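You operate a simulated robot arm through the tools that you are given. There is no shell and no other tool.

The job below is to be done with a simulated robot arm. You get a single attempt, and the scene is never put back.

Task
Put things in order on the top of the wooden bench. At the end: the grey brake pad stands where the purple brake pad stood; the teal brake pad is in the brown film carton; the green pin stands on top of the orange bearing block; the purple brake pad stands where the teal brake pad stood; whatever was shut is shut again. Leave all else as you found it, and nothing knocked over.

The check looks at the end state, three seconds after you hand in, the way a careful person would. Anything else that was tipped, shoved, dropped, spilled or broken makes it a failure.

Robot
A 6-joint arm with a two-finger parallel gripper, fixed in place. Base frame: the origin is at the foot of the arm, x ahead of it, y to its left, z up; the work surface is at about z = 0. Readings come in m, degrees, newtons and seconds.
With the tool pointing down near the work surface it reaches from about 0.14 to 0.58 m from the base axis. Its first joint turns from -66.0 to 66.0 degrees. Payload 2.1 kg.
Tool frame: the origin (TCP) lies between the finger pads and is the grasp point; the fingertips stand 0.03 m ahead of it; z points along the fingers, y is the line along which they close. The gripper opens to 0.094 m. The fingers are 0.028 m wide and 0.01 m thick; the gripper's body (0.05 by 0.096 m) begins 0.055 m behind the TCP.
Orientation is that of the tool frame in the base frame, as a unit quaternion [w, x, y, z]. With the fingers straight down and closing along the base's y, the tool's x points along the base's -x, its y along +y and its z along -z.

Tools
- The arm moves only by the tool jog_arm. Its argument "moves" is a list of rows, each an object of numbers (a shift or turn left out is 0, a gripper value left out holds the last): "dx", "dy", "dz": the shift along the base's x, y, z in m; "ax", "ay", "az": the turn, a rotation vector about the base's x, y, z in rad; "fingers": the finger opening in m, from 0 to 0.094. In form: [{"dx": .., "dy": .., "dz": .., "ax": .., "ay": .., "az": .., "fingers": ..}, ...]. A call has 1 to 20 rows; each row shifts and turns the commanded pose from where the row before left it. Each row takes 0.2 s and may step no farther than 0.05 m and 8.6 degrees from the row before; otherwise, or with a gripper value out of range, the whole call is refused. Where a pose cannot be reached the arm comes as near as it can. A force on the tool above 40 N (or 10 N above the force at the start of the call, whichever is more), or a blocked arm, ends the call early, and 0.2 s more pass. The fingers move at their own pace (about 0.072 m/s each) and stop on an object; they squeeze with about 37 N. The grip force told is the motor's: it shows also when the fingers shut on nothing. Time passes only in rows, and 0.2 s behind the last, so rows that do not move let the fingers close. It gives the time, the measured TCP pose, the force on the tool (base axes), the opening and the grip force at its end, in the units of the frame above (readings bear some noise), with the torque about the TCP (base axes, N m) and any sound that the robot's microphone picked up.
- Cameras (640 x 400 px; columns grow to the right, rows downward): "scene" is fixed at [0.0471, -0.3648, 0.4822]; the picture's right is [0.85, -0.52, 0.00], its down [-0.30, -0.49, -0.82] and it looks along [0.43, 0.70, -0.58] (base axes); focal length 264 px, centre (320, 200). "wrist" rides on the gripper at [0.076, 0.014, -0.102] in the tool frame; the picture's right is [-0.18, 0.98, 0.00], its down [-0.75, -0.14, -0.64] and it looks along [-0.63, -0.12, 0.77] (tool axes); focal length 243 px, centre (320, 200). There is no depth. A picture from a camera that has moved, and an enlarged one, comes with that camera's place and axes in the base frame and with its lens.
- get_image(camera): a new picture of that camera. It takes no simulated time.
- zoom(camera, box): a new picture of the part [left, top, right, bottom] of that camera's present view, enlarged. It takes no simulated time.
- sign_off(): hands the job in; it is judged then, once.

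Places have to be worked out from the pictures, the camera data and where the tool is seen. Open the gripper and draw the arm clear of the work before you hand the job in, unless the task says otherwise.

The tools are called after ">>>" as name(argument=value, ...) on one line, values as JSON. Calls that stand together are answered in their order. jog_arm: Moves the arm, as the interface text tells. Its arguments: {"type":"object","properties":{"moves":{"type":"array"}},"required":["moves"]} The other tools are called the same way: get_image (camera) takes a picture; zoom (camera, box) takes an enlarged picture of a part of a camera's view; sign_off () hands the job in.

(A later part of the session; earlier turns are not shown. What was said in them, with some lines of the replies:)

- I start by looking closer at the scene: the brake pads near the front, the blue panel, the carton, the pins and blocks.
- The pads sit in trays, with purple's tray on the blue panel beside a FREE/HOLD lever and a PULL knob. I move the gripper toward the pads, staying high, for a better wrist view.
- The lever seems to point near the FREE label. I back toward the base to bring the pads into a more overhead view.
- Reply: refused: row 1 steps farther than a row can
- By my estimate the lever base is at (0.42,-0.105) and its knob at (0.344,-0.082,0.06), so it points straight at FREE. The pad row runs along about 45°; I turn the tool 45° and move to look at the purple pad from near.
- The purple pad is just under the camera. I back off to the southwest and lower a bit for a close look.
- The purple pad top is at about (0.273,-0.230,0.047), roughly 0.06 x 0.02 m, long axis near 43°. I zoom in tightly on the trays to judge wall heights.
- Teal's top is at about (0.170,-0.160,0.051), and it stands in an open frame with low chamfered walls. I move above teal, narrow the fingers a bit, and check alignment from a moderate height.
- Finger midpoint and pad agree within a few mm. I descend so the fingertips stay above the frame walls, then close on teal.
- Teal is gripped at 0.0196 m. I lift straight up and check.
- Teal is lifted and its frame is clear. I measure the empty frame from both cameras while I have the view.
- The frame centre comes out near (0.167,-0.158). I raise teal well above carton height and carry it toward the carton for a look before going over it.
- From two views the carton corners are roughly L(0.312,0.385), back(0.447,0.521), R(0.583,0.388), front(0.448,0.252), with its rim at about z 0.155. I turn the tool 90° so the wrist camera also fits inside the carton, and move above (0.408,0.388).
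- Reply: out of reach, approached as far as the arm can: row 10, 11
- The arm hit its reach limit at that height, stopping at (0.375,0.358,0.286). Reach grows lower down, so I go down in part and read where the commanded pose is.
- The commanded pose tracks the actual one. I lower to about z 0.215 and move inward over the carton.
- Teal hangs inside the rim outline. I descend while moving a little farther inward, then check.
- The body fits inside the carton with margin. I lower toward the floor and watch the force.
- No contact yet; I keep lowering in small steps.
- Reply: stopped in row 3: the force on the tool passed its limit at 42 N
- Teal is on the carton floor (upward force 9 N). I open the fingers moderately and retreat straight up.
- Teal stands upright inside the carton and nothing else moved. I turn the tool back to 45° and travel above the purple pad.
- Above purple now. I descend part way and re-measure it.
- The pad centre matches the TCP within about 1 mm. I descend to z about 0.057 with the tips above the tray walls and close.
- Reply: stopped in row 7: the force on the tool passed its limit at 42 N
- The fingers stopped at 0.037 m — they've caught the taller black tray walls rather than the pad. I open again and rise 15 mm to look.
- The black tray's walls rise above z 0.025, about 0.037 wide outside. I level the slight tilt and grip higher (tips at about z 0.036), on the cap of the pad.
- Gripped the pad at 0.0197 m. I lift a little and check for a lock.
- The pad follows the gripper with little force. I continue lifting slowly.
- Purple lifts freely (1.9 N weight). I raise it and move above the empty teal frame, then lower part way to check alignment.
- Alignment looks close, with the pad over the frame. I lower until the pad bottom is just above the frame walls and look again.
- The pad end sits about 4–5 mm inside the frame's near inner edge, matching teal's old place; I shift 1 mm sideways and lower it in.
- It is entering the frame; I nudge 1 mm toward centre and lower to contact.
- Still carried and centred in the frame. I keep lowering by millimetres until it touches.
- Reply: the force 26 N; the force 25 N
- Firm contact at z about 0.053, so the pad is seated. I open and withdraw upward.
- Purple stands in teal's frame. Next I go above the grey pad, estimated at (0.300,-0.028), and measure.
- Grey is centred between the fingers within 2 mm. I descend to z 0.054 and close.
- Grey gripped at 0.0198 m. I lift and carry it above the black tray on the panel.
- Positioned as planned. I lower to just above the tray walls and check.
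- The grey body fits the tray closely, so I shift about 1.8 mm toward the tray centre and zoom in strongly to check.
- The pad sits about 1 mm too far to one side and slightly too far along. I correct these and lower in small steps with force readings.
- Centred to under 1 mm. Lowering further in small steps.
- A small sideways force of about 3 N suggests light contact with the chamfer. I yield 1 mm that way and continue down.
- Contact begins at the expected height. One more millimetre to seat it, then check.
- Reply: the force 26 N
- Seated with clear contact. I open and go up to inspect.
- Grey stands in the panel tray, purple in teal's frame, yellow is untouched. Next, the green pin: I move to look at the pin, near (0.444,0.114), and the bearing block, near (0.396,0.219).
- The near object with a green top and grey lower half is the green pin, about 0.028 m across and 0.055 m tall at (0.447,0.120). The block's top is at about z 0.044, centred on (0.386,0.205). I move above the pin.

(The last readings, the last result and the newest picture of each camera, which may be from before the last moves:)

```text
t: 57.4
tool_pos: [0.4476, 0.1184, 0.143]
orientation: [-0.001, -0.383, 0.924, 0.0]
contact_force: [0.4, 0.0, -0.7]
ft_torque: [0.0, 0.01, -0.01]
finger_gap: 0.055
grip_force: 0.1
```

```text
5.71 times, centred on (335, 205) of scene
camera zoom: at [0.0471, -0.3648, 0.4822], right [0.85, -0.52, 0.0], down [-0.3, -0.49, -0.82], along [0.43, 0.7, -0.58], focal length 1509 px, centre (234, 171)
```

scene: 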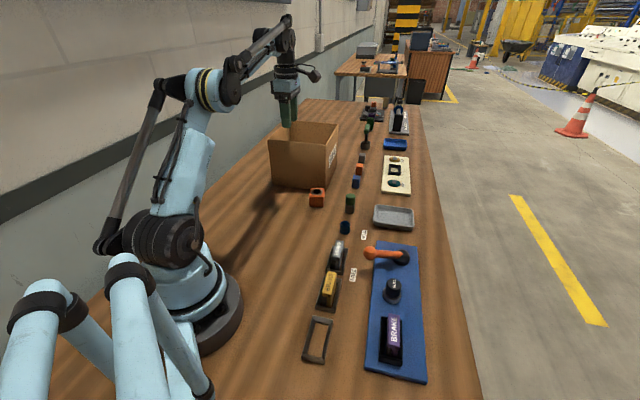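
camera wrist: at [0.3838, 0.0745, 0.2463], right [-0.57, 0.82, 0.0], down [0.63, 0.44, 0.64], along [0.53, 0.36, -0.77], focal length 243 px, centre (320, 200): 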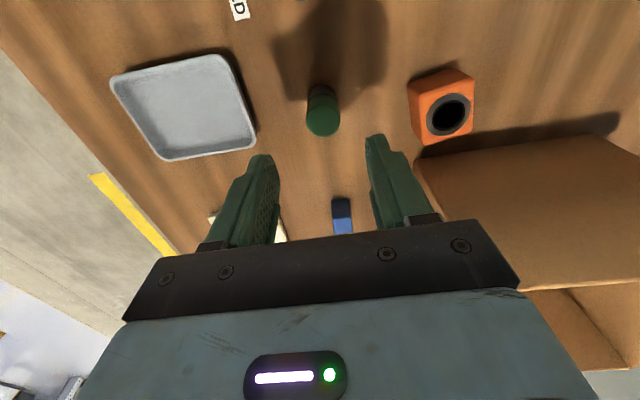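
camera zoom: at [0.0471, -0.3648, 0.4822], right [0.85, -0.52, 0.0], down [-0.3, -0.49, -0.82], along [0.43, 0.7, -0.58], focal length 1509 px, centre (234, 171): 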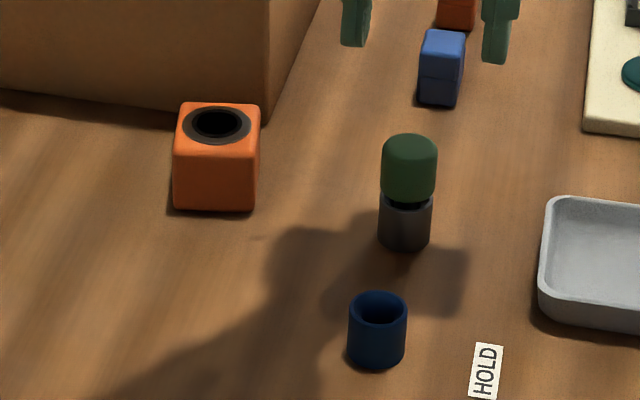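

The green upper half may be a separate head above a grey collar, so I grip only the green part (tips at z about 0.03) and see what lifts.

>>> jog_arm(moves=[{"dx": -0.0015, "dy": 0.0008, "dz": -0.04}, {"dz": -0.03}, {"dz": -0.0125}, {}, {"fingers": 0.035}, {"fingers": 0.015}, {}, {}])

>>> zoom(camera="wrist", box=[250, 60, 390, 200])

>>> zoom(camera="scene", box=[295, 150, 395, 240])

```text
t: 59.2
tool_pos: [0.4452, 0.1186, 0.0596]
orientation: [-0.002, -0.385, 0.923, 0.0]
contact_force: [-0.4, 0.2, 0.0]
ft_torque: [-0.01, -0.01, 0.0]
finger_gap: 0.0263
grip_force: 37.4
```

```text
2.86 times, centred on (320, 130) of wrist
camera zoom: at [0.3814, 0.0749, 0.1635], right [-0.57, 0.82, 0.0], down [0.63, 0.44, 0.64], along [0.53, 0.36, -0.77], focal length 693 px, centre (320, 400)
```

zoom: 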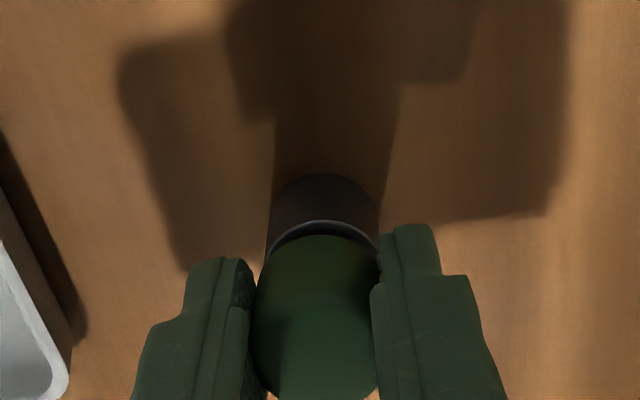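

```text
4.44 times, centred on (345, 195) of scene
camera zoom: at [0.0471, -0.3648, 0.4822], right [0.85, -0.52, 0.0], down [-0.3, -0.49, -0.82], along [0.43, 0.7, -0.58], focal length 1174 px, centre (209, 222)
```

zoom: 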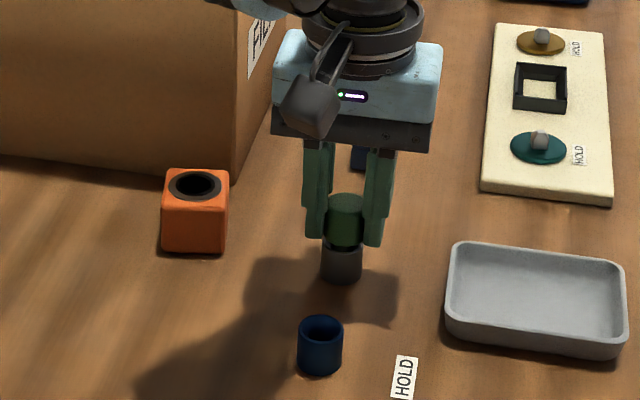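

The green part is gripped at 0.026 m. I lift slowly and look whether the grey collar comes along.

>>> jog_arm(moves=[{"fingers": 0.0}, {"dz": 0.005}, {"dz": 0.01}, {"dz": 0.01}, {}])

>>> zoom(camera="wrist", box=[250, 60, 390, 200])

>>> zoom(camera="scene", box=[295, 150, 395, 240])

```text
t: 60.4
tool_pos: [0.4462, 0.1195, 0.0841]
orientation: [-0.001, -0.385, 0.923, 0.001]
contact_force: [0.1, 0.2, -0.5]
ft_torque: [0.04, -0.02, -0.01]
finger_gap: 0.0261
grip_force: 37.1
```

```text
2.86 times, centred on (320, 130) of wrist
camera zoom: at [0.3819, 0.0746, 0.188], right [-0.57, 0.82, 0.0], down [0.63, 0.44, 0.64], along [0.53, 0.36, -0.77], focal length 693 px, centre (320, 400)
```

zoom: 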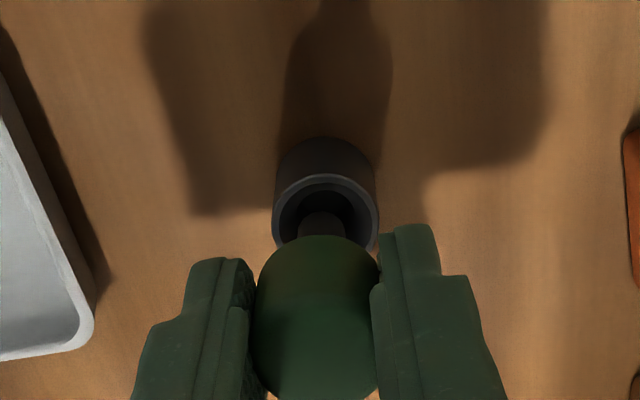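

```text
4.44 times, centred on (345, 195) of scene
camera zoom: at [0.0471, -0.3648, 0.4822], right [0.85, -0.52, 0.0], down [-0.3, -0.49, -0.82], along [0.43, 0.7, -0.58], focal length 1174 px, centre (209, 222)
```

zoom: 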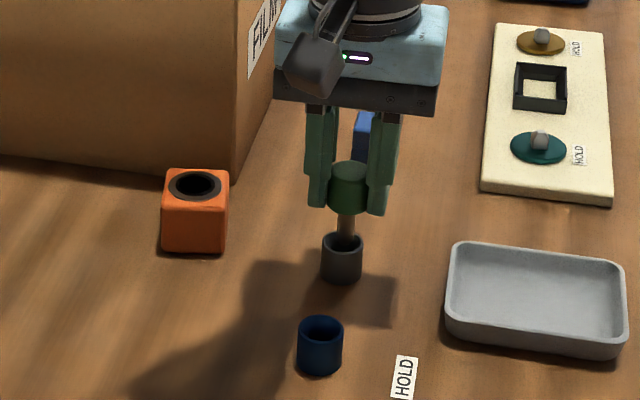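

Just as suspected: the pin has a thin shank sitting in a grey cup that must stay. I lift until the shank clears the cup.

>>> jog_arm(moves=[{"dz": 0.02}, {"dz": 0.03}, {"dz": 0.03}, {}])

>>> zoom(camera="wrist", box=[250, 60, 390, 200])

>>> zoom(camera="scene", box=[295, 130, 395, 240])

```text
t: 61.4
tool_pos: [0.4425, 0.1198, 0.1651]
orientation: [-0.001, -0.384, 0.923, 0.0]
contact_force: [0.2, 0.0, 0.5]
ft_torque: [0.03, -0.01, 0.0]
finger_gap: 0.0263
grip_force: 36.8
```

```text
2.86 times, centred on (320, 130) of wrist
camera zoom: at [0.3802, 0.0758, 0.2676], right [-0.57, 0.82, 0.0], down [0.63, 0.44, 0.64], along [0.53, 0.36, -0.77], focal length 693 px, centre (320, 400)
```

zoom: 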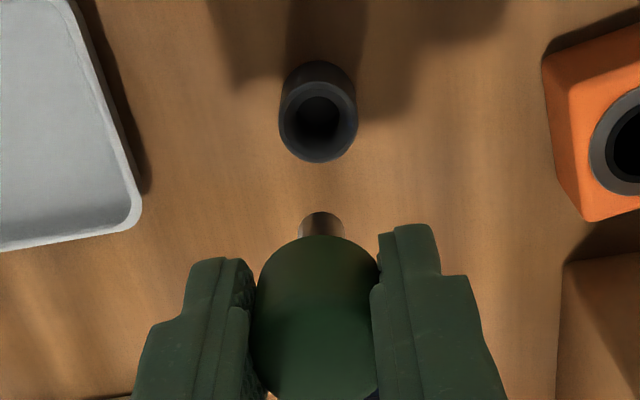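

```text
3.64 times, centred on (345, 185) of scene
camera zoom: at [0.0471, -0.3648, 0.4822], right [0.85, -0.52, 0.0], down [-0.3, -0.49, -0.82], along [0.43, 0.7, -0.58], focal length 960 px, centre (229, 254)
```

zoom: 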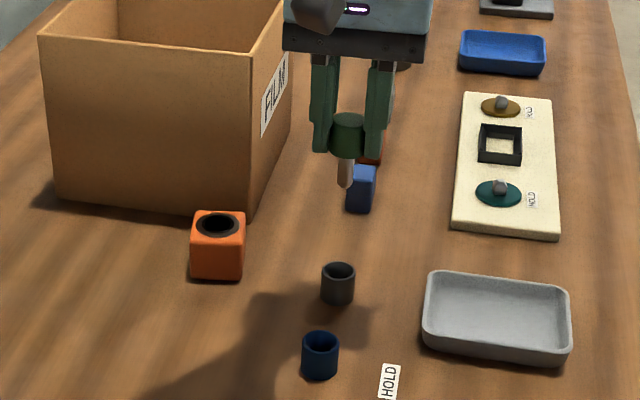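

The shank is clear and the cup remains standing. I carry the pin above the bearing block and measure the hole.

>>> jog_arm(moves=[{"dx": -0.019, "dy": 0.0285}, {"dx": -0.019, "dy": 0.0285}, {"dx": -0.019, "dy": 0.0285}, {}])

>>> get_image(camera="wrist")

>>> zoom(camera="wrist", box=[250, 40, 390, 180])

>>> zoom(camera="scene", box=[280, 130, 360, 220])

```text
t: 62.4
tool_pos: [0.3883, 0.202, 0.1644]
orientation: [-0.001, -0.384, 0.923, 0.0]
contact_force: [0.4, 0.1, 0.4]
ft_torque: [-0.01, -0.01, 0.0]
finger_gap: 0.0262
grip_force: 36.9
```

```text
taken
camera wrist: at [0.3249, 0.1586, 0.2681], right [-0.57, 0.82, 0.0], down [0.63, 0.44, 0.64], along [0.53, 0.36, -0.77], focal length 243 px, centre (320, 200)
```

wrist: 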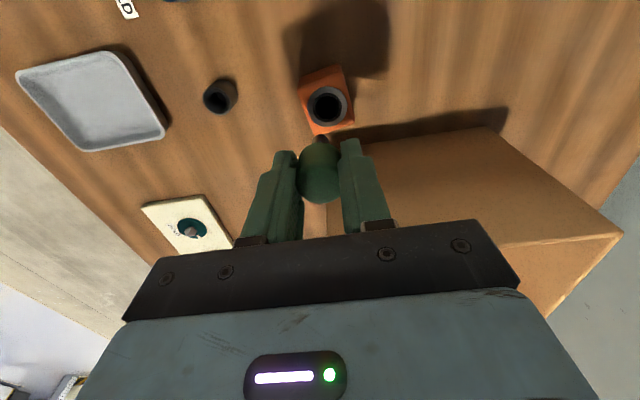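

```text
2.86 times, centred on (320, 110) of wrist
camera zoom: at [0.3249, 0.1586, 0.2681], right [-0.57, 0.82, 0.0], down [0.63, 0.44, 0.64], along [0.53, 0.36, -0.77], focal length 693 px, centre (320, 457)
```

zoom: 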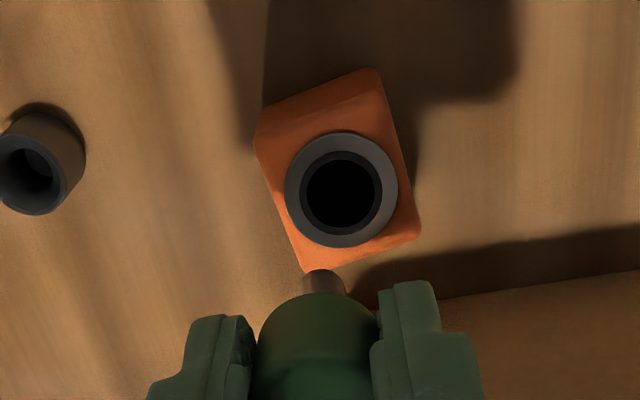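

```text
4.44 times, centred on (320, 175) of scene
camera zoom: at [0.0471, -0.3648, 0.4822], right [0.85, -0.52, 0.0], down [-0.3, -0.49, -0.82], along [0.43, 0.7, -0.58], focal length 1174 px, centre (320, 311)
```

zoom: 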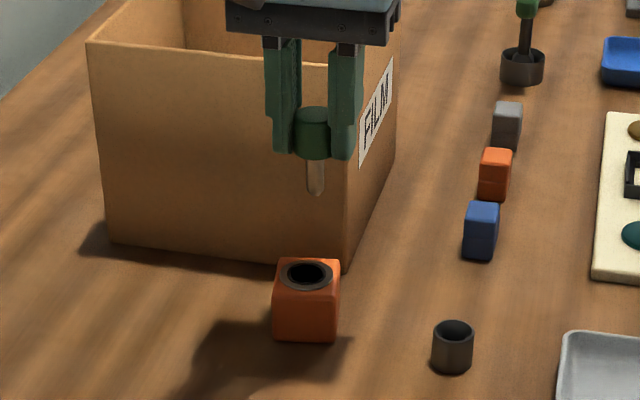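

The hole centre is about (0.3845,0.206), so I shift (-0.004,+0.004), lower until the shank tip is just above the block, and check.

>>> jog_arm(moves=[{"dx": -0.0039, "dy": 0.0041}, {"dz": -0.03}, {"dz": -0.018}, {}])

>>> zoom(camera="wrist", box=[250, 40, 390, 180])

>>> zoom(camera="scene", box=[290, 150, 350, 215])

```text
t: 63.4
tool_pos: [0.3865, 0.2069, 0.1157]
orientation: [-0.001, -0.384, 0.923, 0.0]
contact_force: [0.0, -0.2, -0.2]
ft_torque: [0.03, -0.03, -0.05]
finger_gap: 0.0261
grip_force: 37.0
```

```text
2.86 times, centred on (320, 110) of wrist
camera zoom: at [0.3225, 0.1639, 0.2181], right [-0.57, 0.82, 0.0], down [0.63, 0.44, 0.64], along [0.53, 0.36, -0.77], focal length 693 px, centre (320, 457)
```

zoom: 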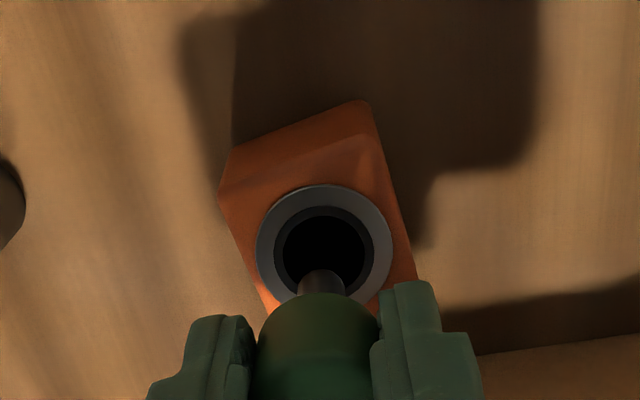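

```text
6.15 times, centred on (320, 182) of scene
camera zoom: at [0.0471, -0.3648, 0.4822], right [0.85, -0.52, 0.0], down [-0.3, -0.49, -0.82], along [0.43, 0.7, -0.58], focal length 1625 px, centre (320, 308)
```

zoom: 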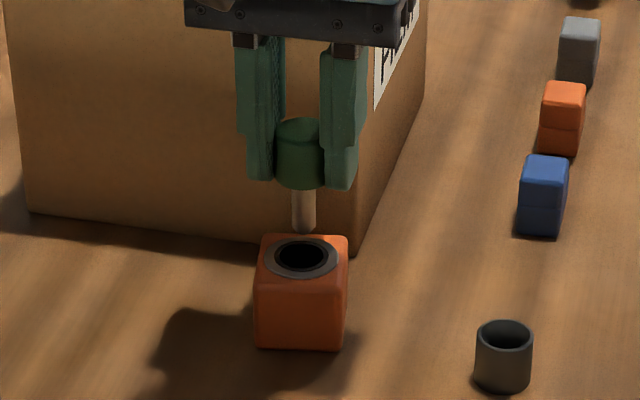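

Shank and hole line up in both views. I lower the shank into the hole.

>>> jog_arm(moves=[{"dz": -0.01}, {"dz": -0.01}, {"dz": -0.008}, {}])

>>> zoom(camera="wrist", box=[250, 60, 390, 200])

>>> zoom(camera="scene", box=[290, 150, 350, 215])

```text
t: 64.4
tool_pos: [0.3853, 0.2088, 0.0877]
orientation: [-0.002, -0.384, 0.923, 0.001]
contact_force: [1.7, -1.4, 23.2]
ft_torque: [-0.05, -0.07, 0.0]
finger_gap: 0.0263
grip_force: 36.7
```

```text
2.86 times, centred on (320, 130) of wrist
camera zoom: at [0.3219, 0.1648, 0.1913], right [-0.57, 0.82, 0.0], down [0.63, 0.44, 0.64], along [0.53, 0.36, -0.77], focal length 693 px, centre (320, 400)
```

zoom: 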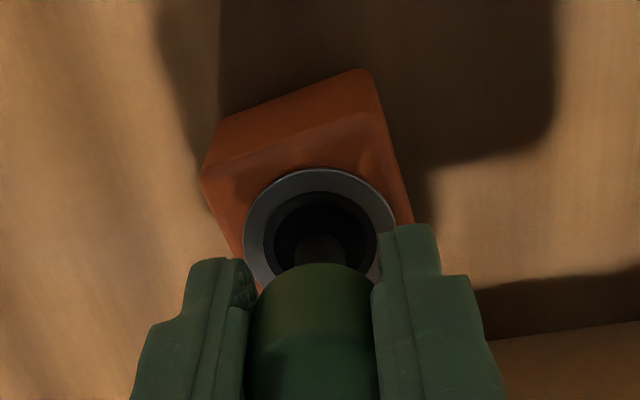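

```text
6.15 times, centred on (320, 182) of scene
camera zoom: at [0.047, -0.3649, 0.4822], right [0.85, -0.52, 0.0], down [-0.3, -0.49, -0.82], along [0.43, 0.7, -0.58], focal length 1625 px, centre (320, 308)
```

zoom: 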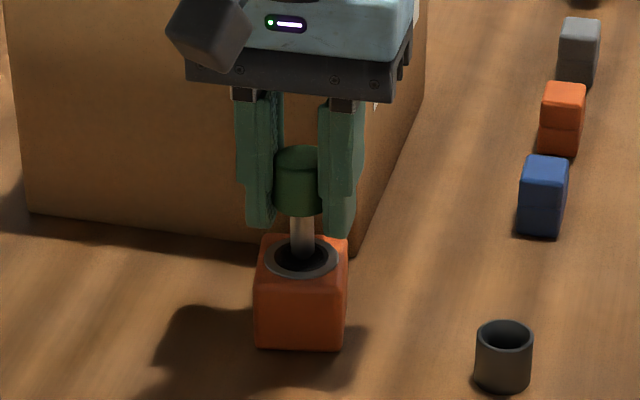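

The pin met resistance (23 N) and slid about 11 mm up in the grip, so the shank tip did not enter far. I raise slightly and look closely at the tip and bore.

>>> jog_arm(moves=[{"dz": 0.006}, {"dz": 0.004}, {}])

>>> zoom(camera="wrist", box=[290, 80, 350, 140])

>>> zoom(camera="scene", box=[302, 170, 332, 205])

```text
t: 65.2
tool_pos: [0.3842, 0.2084, 0.0979]
orientation: [0.0, -0.384, 0.923, 0.001]
contact_force: [0.2, 1.1, 0.4]
ft_torque: [-0.04, -0.02, 0.0]
finger_gap: 0.0263
grip_force: 37.1
```

```text
6.67 times, centred on (320, 110) of wrist
camera zoom: at [0.3211, 0.1647, 0.2019], right [-0.57, 0.82, 0.0], down [0.63, 0.44, 0.64], along [0.53, 0.36, -0.77], focal length 1618 px, centre (320, 800)
```

zoom: 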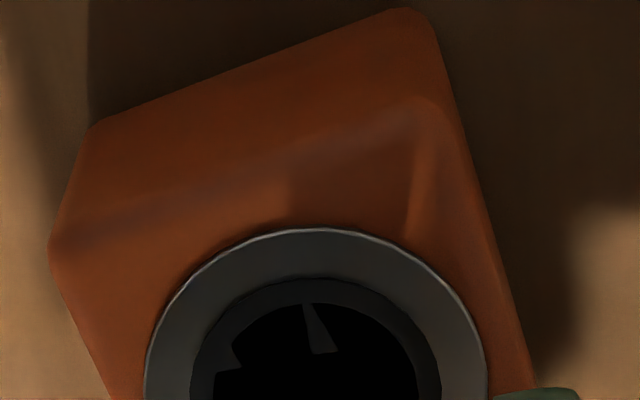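

```text
11.43 times, centred on (317, 188) of scene
camera zoom: at [0.0471, -0.3648, 0.4822], right [0.85, -0.52, 0.0], down [-0.3, -0.49, -0.82], along [0.43, 0.7, -0.58], focal length 3019 px, centre (354, 343)
```

zoom: 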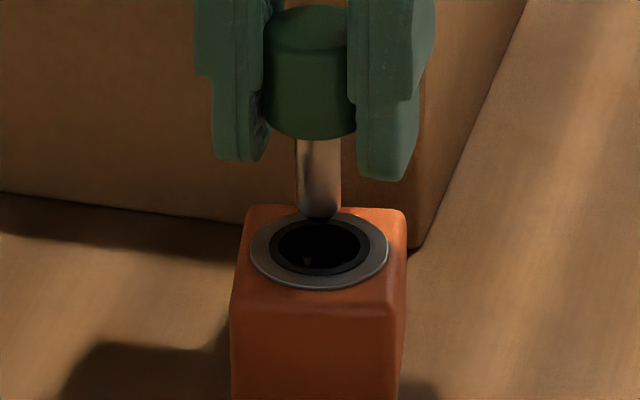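

The "bore" is only a shallow recess with a black floor, so the pin stands on its shank end there, at a floor of about z 0.041. I check the pin's uprightness in the grip from the wrist view before setting it down gently.

>>> zoom(camera="wrist", box=[270, 100, 370, 240])

>>> zoom(camera="scene", box=[290, 140, 345, 200])

```text
2.86 times, centred on (320, 170) of wrist
camera zoom: at [0.3211, 0.1647, 0.2019], right [-0.57, 0.82, 0.0], down [0.63, 0.44, 0.64], along [0.53, 0.36, -0.77], focal length 693 px, centre (320, 286)
```

zoom: 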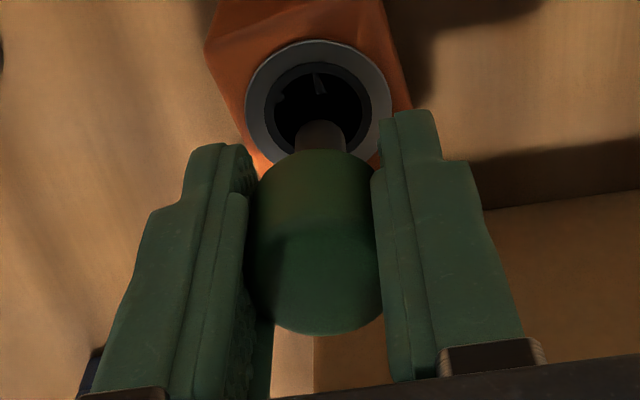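

```text
6.67 times, centred on (318, 170) of scene
camera zoom: at [0.0471, -0.3648, 0.4822], right [0.85, -0.52, 0.0], down [-0.3, -0.49, -0.82], along [0.43, 0.7, -0.58], focal length 1761 px, centre (337, 400)
```

zoom: 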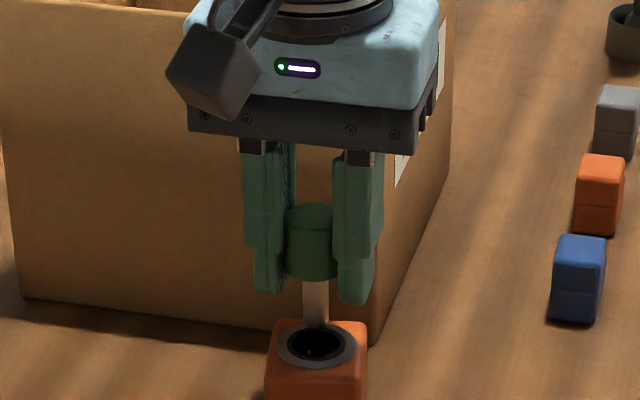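

The pin looks upright. I make a small centring shift and lower gently until first contact.

>>> jog_arm(moves=[{"dx": -0.0005, "dy": -0.001, "dz": -0.004}, {"dz": -0.003}, {}])

>>> jog_arm(moves=[{"dz": -0.001}, {}])

>>> jog_arm(moves=[{"dz": -0.001}, {}])

```text
t: 66.0
tool_pos: [0.3842, 0.2083, 0.0917]
orientation: [-0.001, -0.384, 0.923, 0.0]
contact_force: [-0.1, -0.6, -0.7]
ft_torque: [0.03, 0.02, 0.03]
finger_gap: 0.0266
grip_force: 36.8
```

```text
t: 66.6
tool_pos: [0.385, 0.2083, 0.0914]
orientation: [-0.002, -0.384, 0.923, -0.001]
contact_force: [0.6, -1.0, 0.7]
ft_torque: [0.01, 0.02, 0.01]
finger_gap: 0.0263
grip_force: 37.1
```

```text
t: 67.2
tool_pos: [0.3829, 0.2078, 0.0892]
orientation: [-0.001, -0.385, 0.923, 0.0]
contact_force: [-0.8, 0.6, -1.1]
ft_torque: [-0.01, -0.03, 0.02]
finger_gap: 0.0264
grip_force: 36.8
```

>>> jog_arm(moves=[{"dz": -0.0007}, {}])

>>> zoom(camera="scene", box=[302, 170, 332, 205])

```text
t: 67.8
tool_pos: [0.383, 0.2073, 0.0885]
orientation: [-0.001, -0.384, 0.923, 0.0]
contact_force: [-0.5, 0.3, -0.3]
ft_torque: [-0.01, 0.02, 0.0]
finger_gap: 0.0264
grip_force: 36.6
```

```text
11.43 times, centred on (317, 188) of scene
camera zoom: at [0.0471, -0.3648, 0.4822], right [0.85, -0.52, 0.0], down [-0.3, -0.49, -0.82], along [0.43, 0.7, -0.58], focal length 3019 px, centre (354, 343)
```

zoom: 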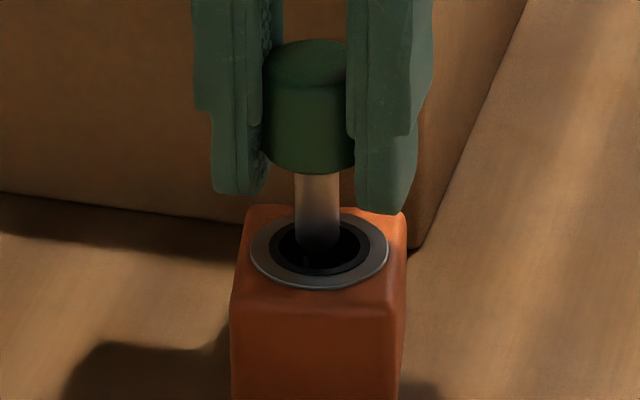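

>>> jog_arm(moves=[{"dz": -0.0008}, {}])

>>> jog_arm(moves=[{"dz": -0.0007}, {}])

```text
t: 68.4
tool_pos: [0.3842, 0.2082, 0.0886]
orientation: [-0.001, -0.384, 0.923, 0.0]
contact_force: [-0.4, -0.3, -0.6]
ft_torque: [0.0, -0.02, 0.04]
finger_gap: 0.0265
grip_force: 36.5
```

```text
t: 69.0
tool_pos: [0.3847, 0.2074, 0.0886]
orientation: [0.0, -0.384, 0.923, 0.002]
contact_force: [-0.7, 0.7, 10.1]
ft_torque: [0.04, -0.01, 0.0]
finger_gap: 0.0264
grip_force: 36.7
```

Contact at 10 N. I ease off slightly and open the fingers just a little first, to see whether the pin stands by itself.

>>> jog_arm(moves=[{"dz": 0.0006}, {"fingers": 0.0285}, {}, {}])

>>> zoom(camera="scene", box=[302, 170, 332, 205])

>>> zoom(camera="wrist", box=[270, 100, 370, 240])

```text
t: 70.0
tool_pos: [0.3841, 0.2081, 0.0886]
orientation: [-0.001, -0.384, 0.923, 0.001]
contact_force: [0.8, -0.9, 0.6]
ft_torque: [-0.03, 0.03, -0.01]
finger_gap: 0.0286
grip_force: 0.1
```

```text
11.43 times, centred on (317, 188) of scene
camera zoom: at [0.0471, -0.3648, 0.4822], right [0.85, -0.52, 0.0], down [-0.3, -0.49, -0.82], along [0.43, 0.7, -0.58], focal length 3019 px, centre (354, 343)
```

zoom: 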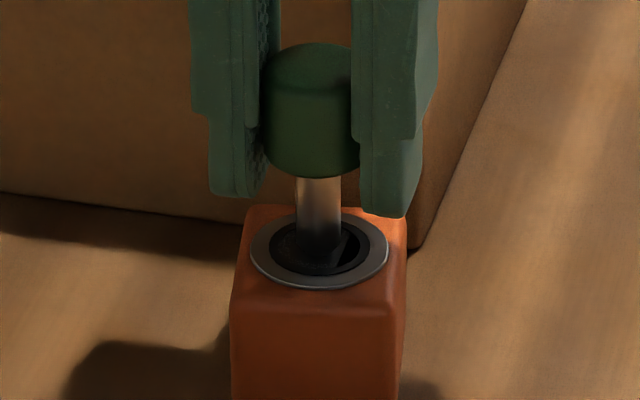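

```text
2.86 times, centred on (320, 170) of wrist
camera zoom: at [0.3204, 0.1639, 0.1915], right [-0.57, 0.82, 0.0], down [0.63, 0.44, 0.64], along [0.53, 0.36, -0.77], focal length 693 px, centre (320, 286)
```

zoom: 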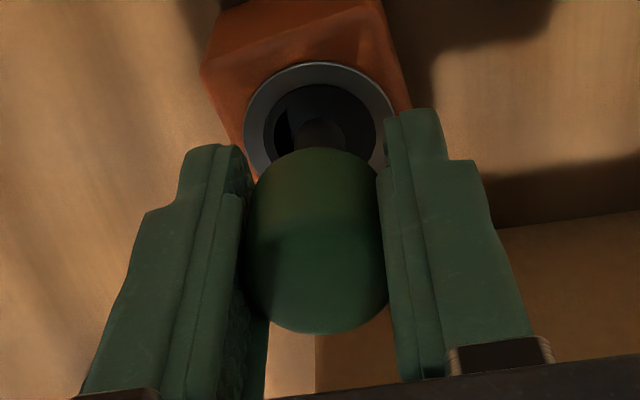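

The pin stays standing with no grip force. I wait, open a bit more, and check again.

>>> jog_arm(moves=[{}, {}, {"fingers": 0.033}, {}, {}])

>>> zoom(camera="scene", box=[302, 170, 332, 205])

>>> zoom(camera="wrist", box=[270, 100, 370, 240])

```text
t: 71.2
tool_pos: [0.3839, 0.207, 0.0887]
orientation: [-0.001, -0.384, 0.923, 0.0]
contact_force: [0.3, -0.5, -0.6]
ft_torque: [0.02, -0.01, 0.02]
finger_gap: 0.033
grip_force: 0.1
```

```text
11.43 times, centred on (317, 188) of scene
camera zoom: at [0.0471, -0.3648, 0.4822], right [0.85, -0.52, 0.0], down [-0.3, -0.49, -0.82], along [0.43, 0.7, -0.58], focal length 3019 px, centre (354, 343)
```

zoom: 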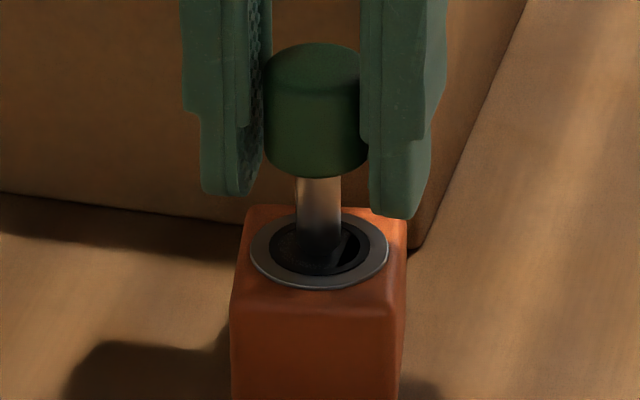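

```text
2.86 times, centred on (320, 170) of wrist
camera zoom: at [0.3204, 0.1639, 0.1915], right [-0.57, 0.82, 0.0], down [0.63, 0.44, 0.64], along [0.53, 0.36, -0.77], focal length 693 px, centre (320, 286)
```

zoom: 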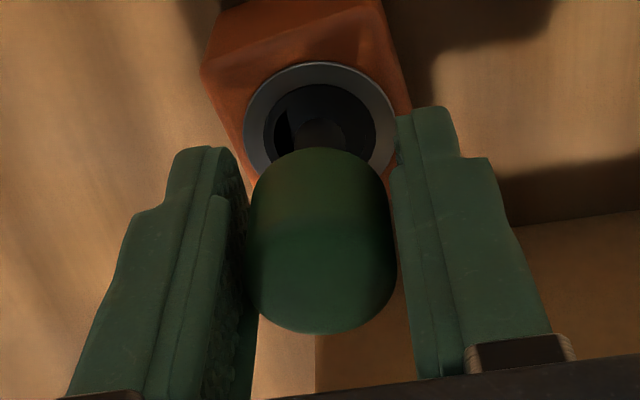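

The pin stands free between the fingers. I open wider and rise straight up.

>>> jog_arm(moves=[{"fingers": 0.06}, {}, {}, {"dz": 0.01}, {"dz": 0.03}, {"dz": 0.045}, {"dz": 0.045}, {}])

>>> get_image(camera="wrist")

>>> zoom(camera="scene", box=[295, 160, 345, 215])

```text
t: 73.0
tool_pos: [0.3826, 0.207, 0.2181]
orientation: [0.0, -0.384, 0.923, 0.001]
contact_force: [0.5, 0.2, 0.3]
ft_torque: [-0.04, 0.02, -0.01]
finger_gap: 0.0601
grip_force: 0.0
```

```text
taken
camera wrist: at [0.3196, 0.1628, 0.3219], right [-0.57, 0.82, 0.0], down [0.63, 0.44, 0.64], along [0.53, 0.36, -0.77], focal length 243 px, centre (320, 200)
```

wrist: 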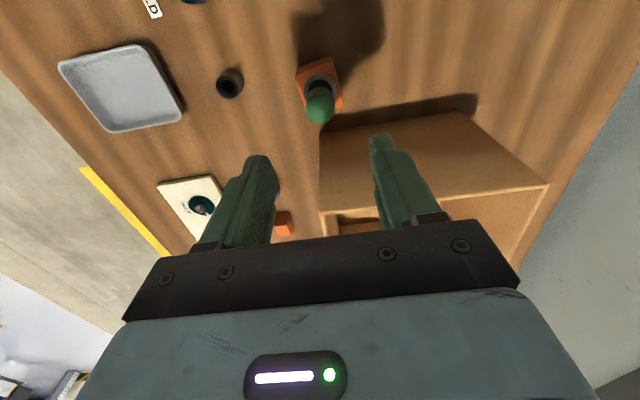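

```text
7.27 times, centred on (320, 188) of scene
camera zoom: at [0.0471, -0.3648, 0.4822], right [0.85, -0.52, 0.0], down [-0.3, -0.49, -0.82], along [0.43, 0.7, -0.58], focal length 1921 px, centre (320, 291)
```

zoom: 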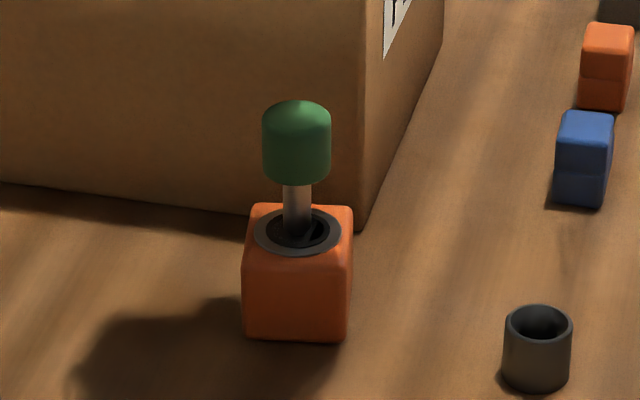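

The pin stands upright on the bearing block. I withdraw the arm toward its starting pose and take a last look at everything.

>>> jog_arm(moves=[{"dz": 0.045}, {"dz": 0.045}, {"dx": -0.02, "dy": -0.02, "az": -0.13}, {"dx": -0.02, "dy": -0.02, "az": -0.13}, {"dx": -0.02, "dy": -0.02, "az": -0.13}, {"dx": -0.02, "dy": -0.02, "az": -0.13}, {"dx": -0.02, "dy": -0.02, "az": -0.13}, {"dx": -0.015, "dy": -0.02, "az": -0.13, "fingers": 0.09}, {}])

>>> get_image(camera="scene")

>>> zoom(camera="scene", box=[280, 220, 440, 390])

>>> zoom(camera="scene", box=[260, 90, 430, 240])

>>> get_image(camera="wrist")

```text
t: 75.0
tool_pos: [0.269, 0.0866, 0.3082]
orientation: [-0.001, -0.003, 1.0, 0.001]
contact_force: [0.6, -0.1, 0.4]
ft_torque: [0.0, -0.01, 0.02]
finger_gap: 0.0901
grip_force: 0.0
```

```text
taken
```

scene: 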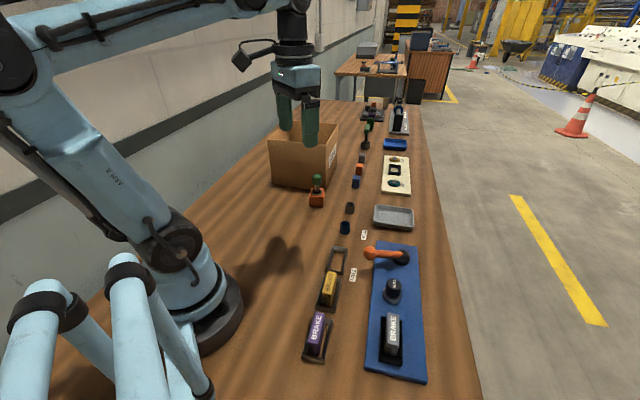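

```text
2.35 times, centred on (360, 305) of scene
camera zoom: at [0.0471, -0.3648, 0.4822], right [0.85, -0.52, 0.0], down [-0.3, -0.49, -0.82], along [0.43, 0.7, -0.58], focal length 622 px, centre (226, -47)
```

zoom: 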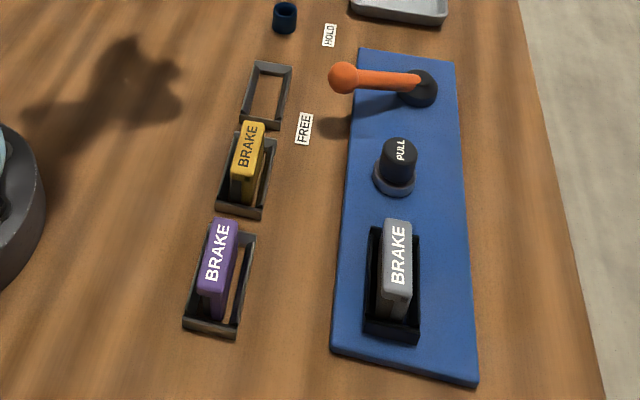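

```text
2.67 times, centred on (345, 165) of scene
camera zoom: at [0.0471, -0.3648, 0.4822], right [0.85, -0.52, 0.0], down [-0.3, -0.49, -0.82], along [0.43, 0.7, -0.58], focal length 704 px, centre (253, 293)
```

zoom: 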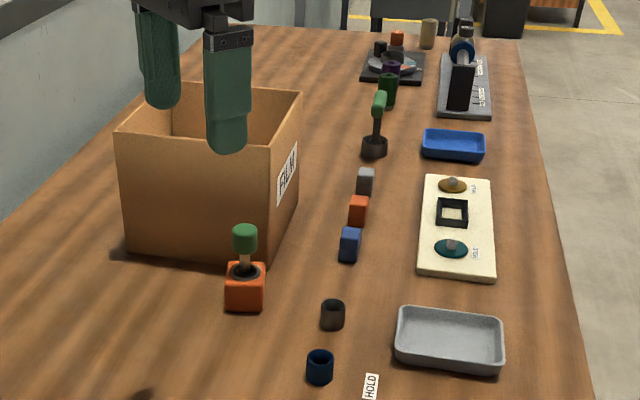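

```text
taken
camera wrist: at [0.1931, 0.1001, 0.4116], right [0.18, 0.98, 0.0], down [0.76, -0.14, 0.64], along [0.63, -0.11, -0.77], focal length 243 px, centre (320, 200)
```

wrist: 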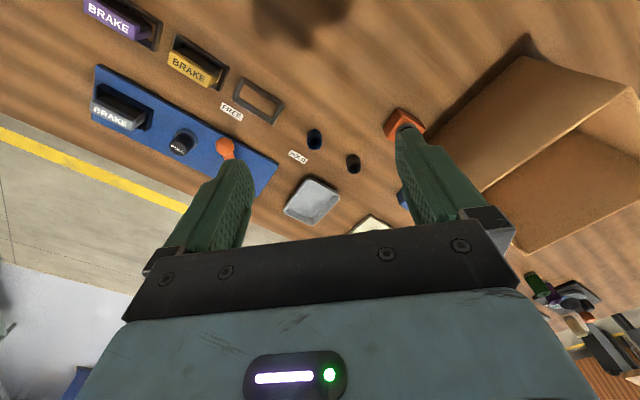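

Every item is in place: grey is in the panel tray, purple in teal's old frame, teal in the carton and the green pin upright on the bearing block. The lever and knob look unchanged, nothing has tipped, and the arm is clear with the gripper open, so I hand in.

>>> sign_off()

```text
The job is handed in.
```

I moved all four items to where you asked and handed the job in. The last pictures show nothing tipped over.

- **Teal brake pad:** it stands upright in the brown film carton.
- **Purple brake pad:** it stands in teal's old tray, about 2 mm to one side of where teal stood.
- **Grey brake pad:** it stands in the black tray on the blue panel, where purple was. On my first try for purple, the fingers closed on that tray's walls. I let go straight away, and the tray looks unmoved.
- **Green pin:** it stands upright on top of the orange bearing block. The hole in the block is only a shallow recess, so the pin rests on the end of its thin shank, not on its head. It stayed put when I let go, but a bump could tip it. The grey cup it came from is still standing where it was.
- **Anything shut:** I saw nothing that was shut at the start, and I opened nothing. The orange lever was already at FREE, and I did not move it or the PULL knob.

The arm is back near its starting position with the gripper open.
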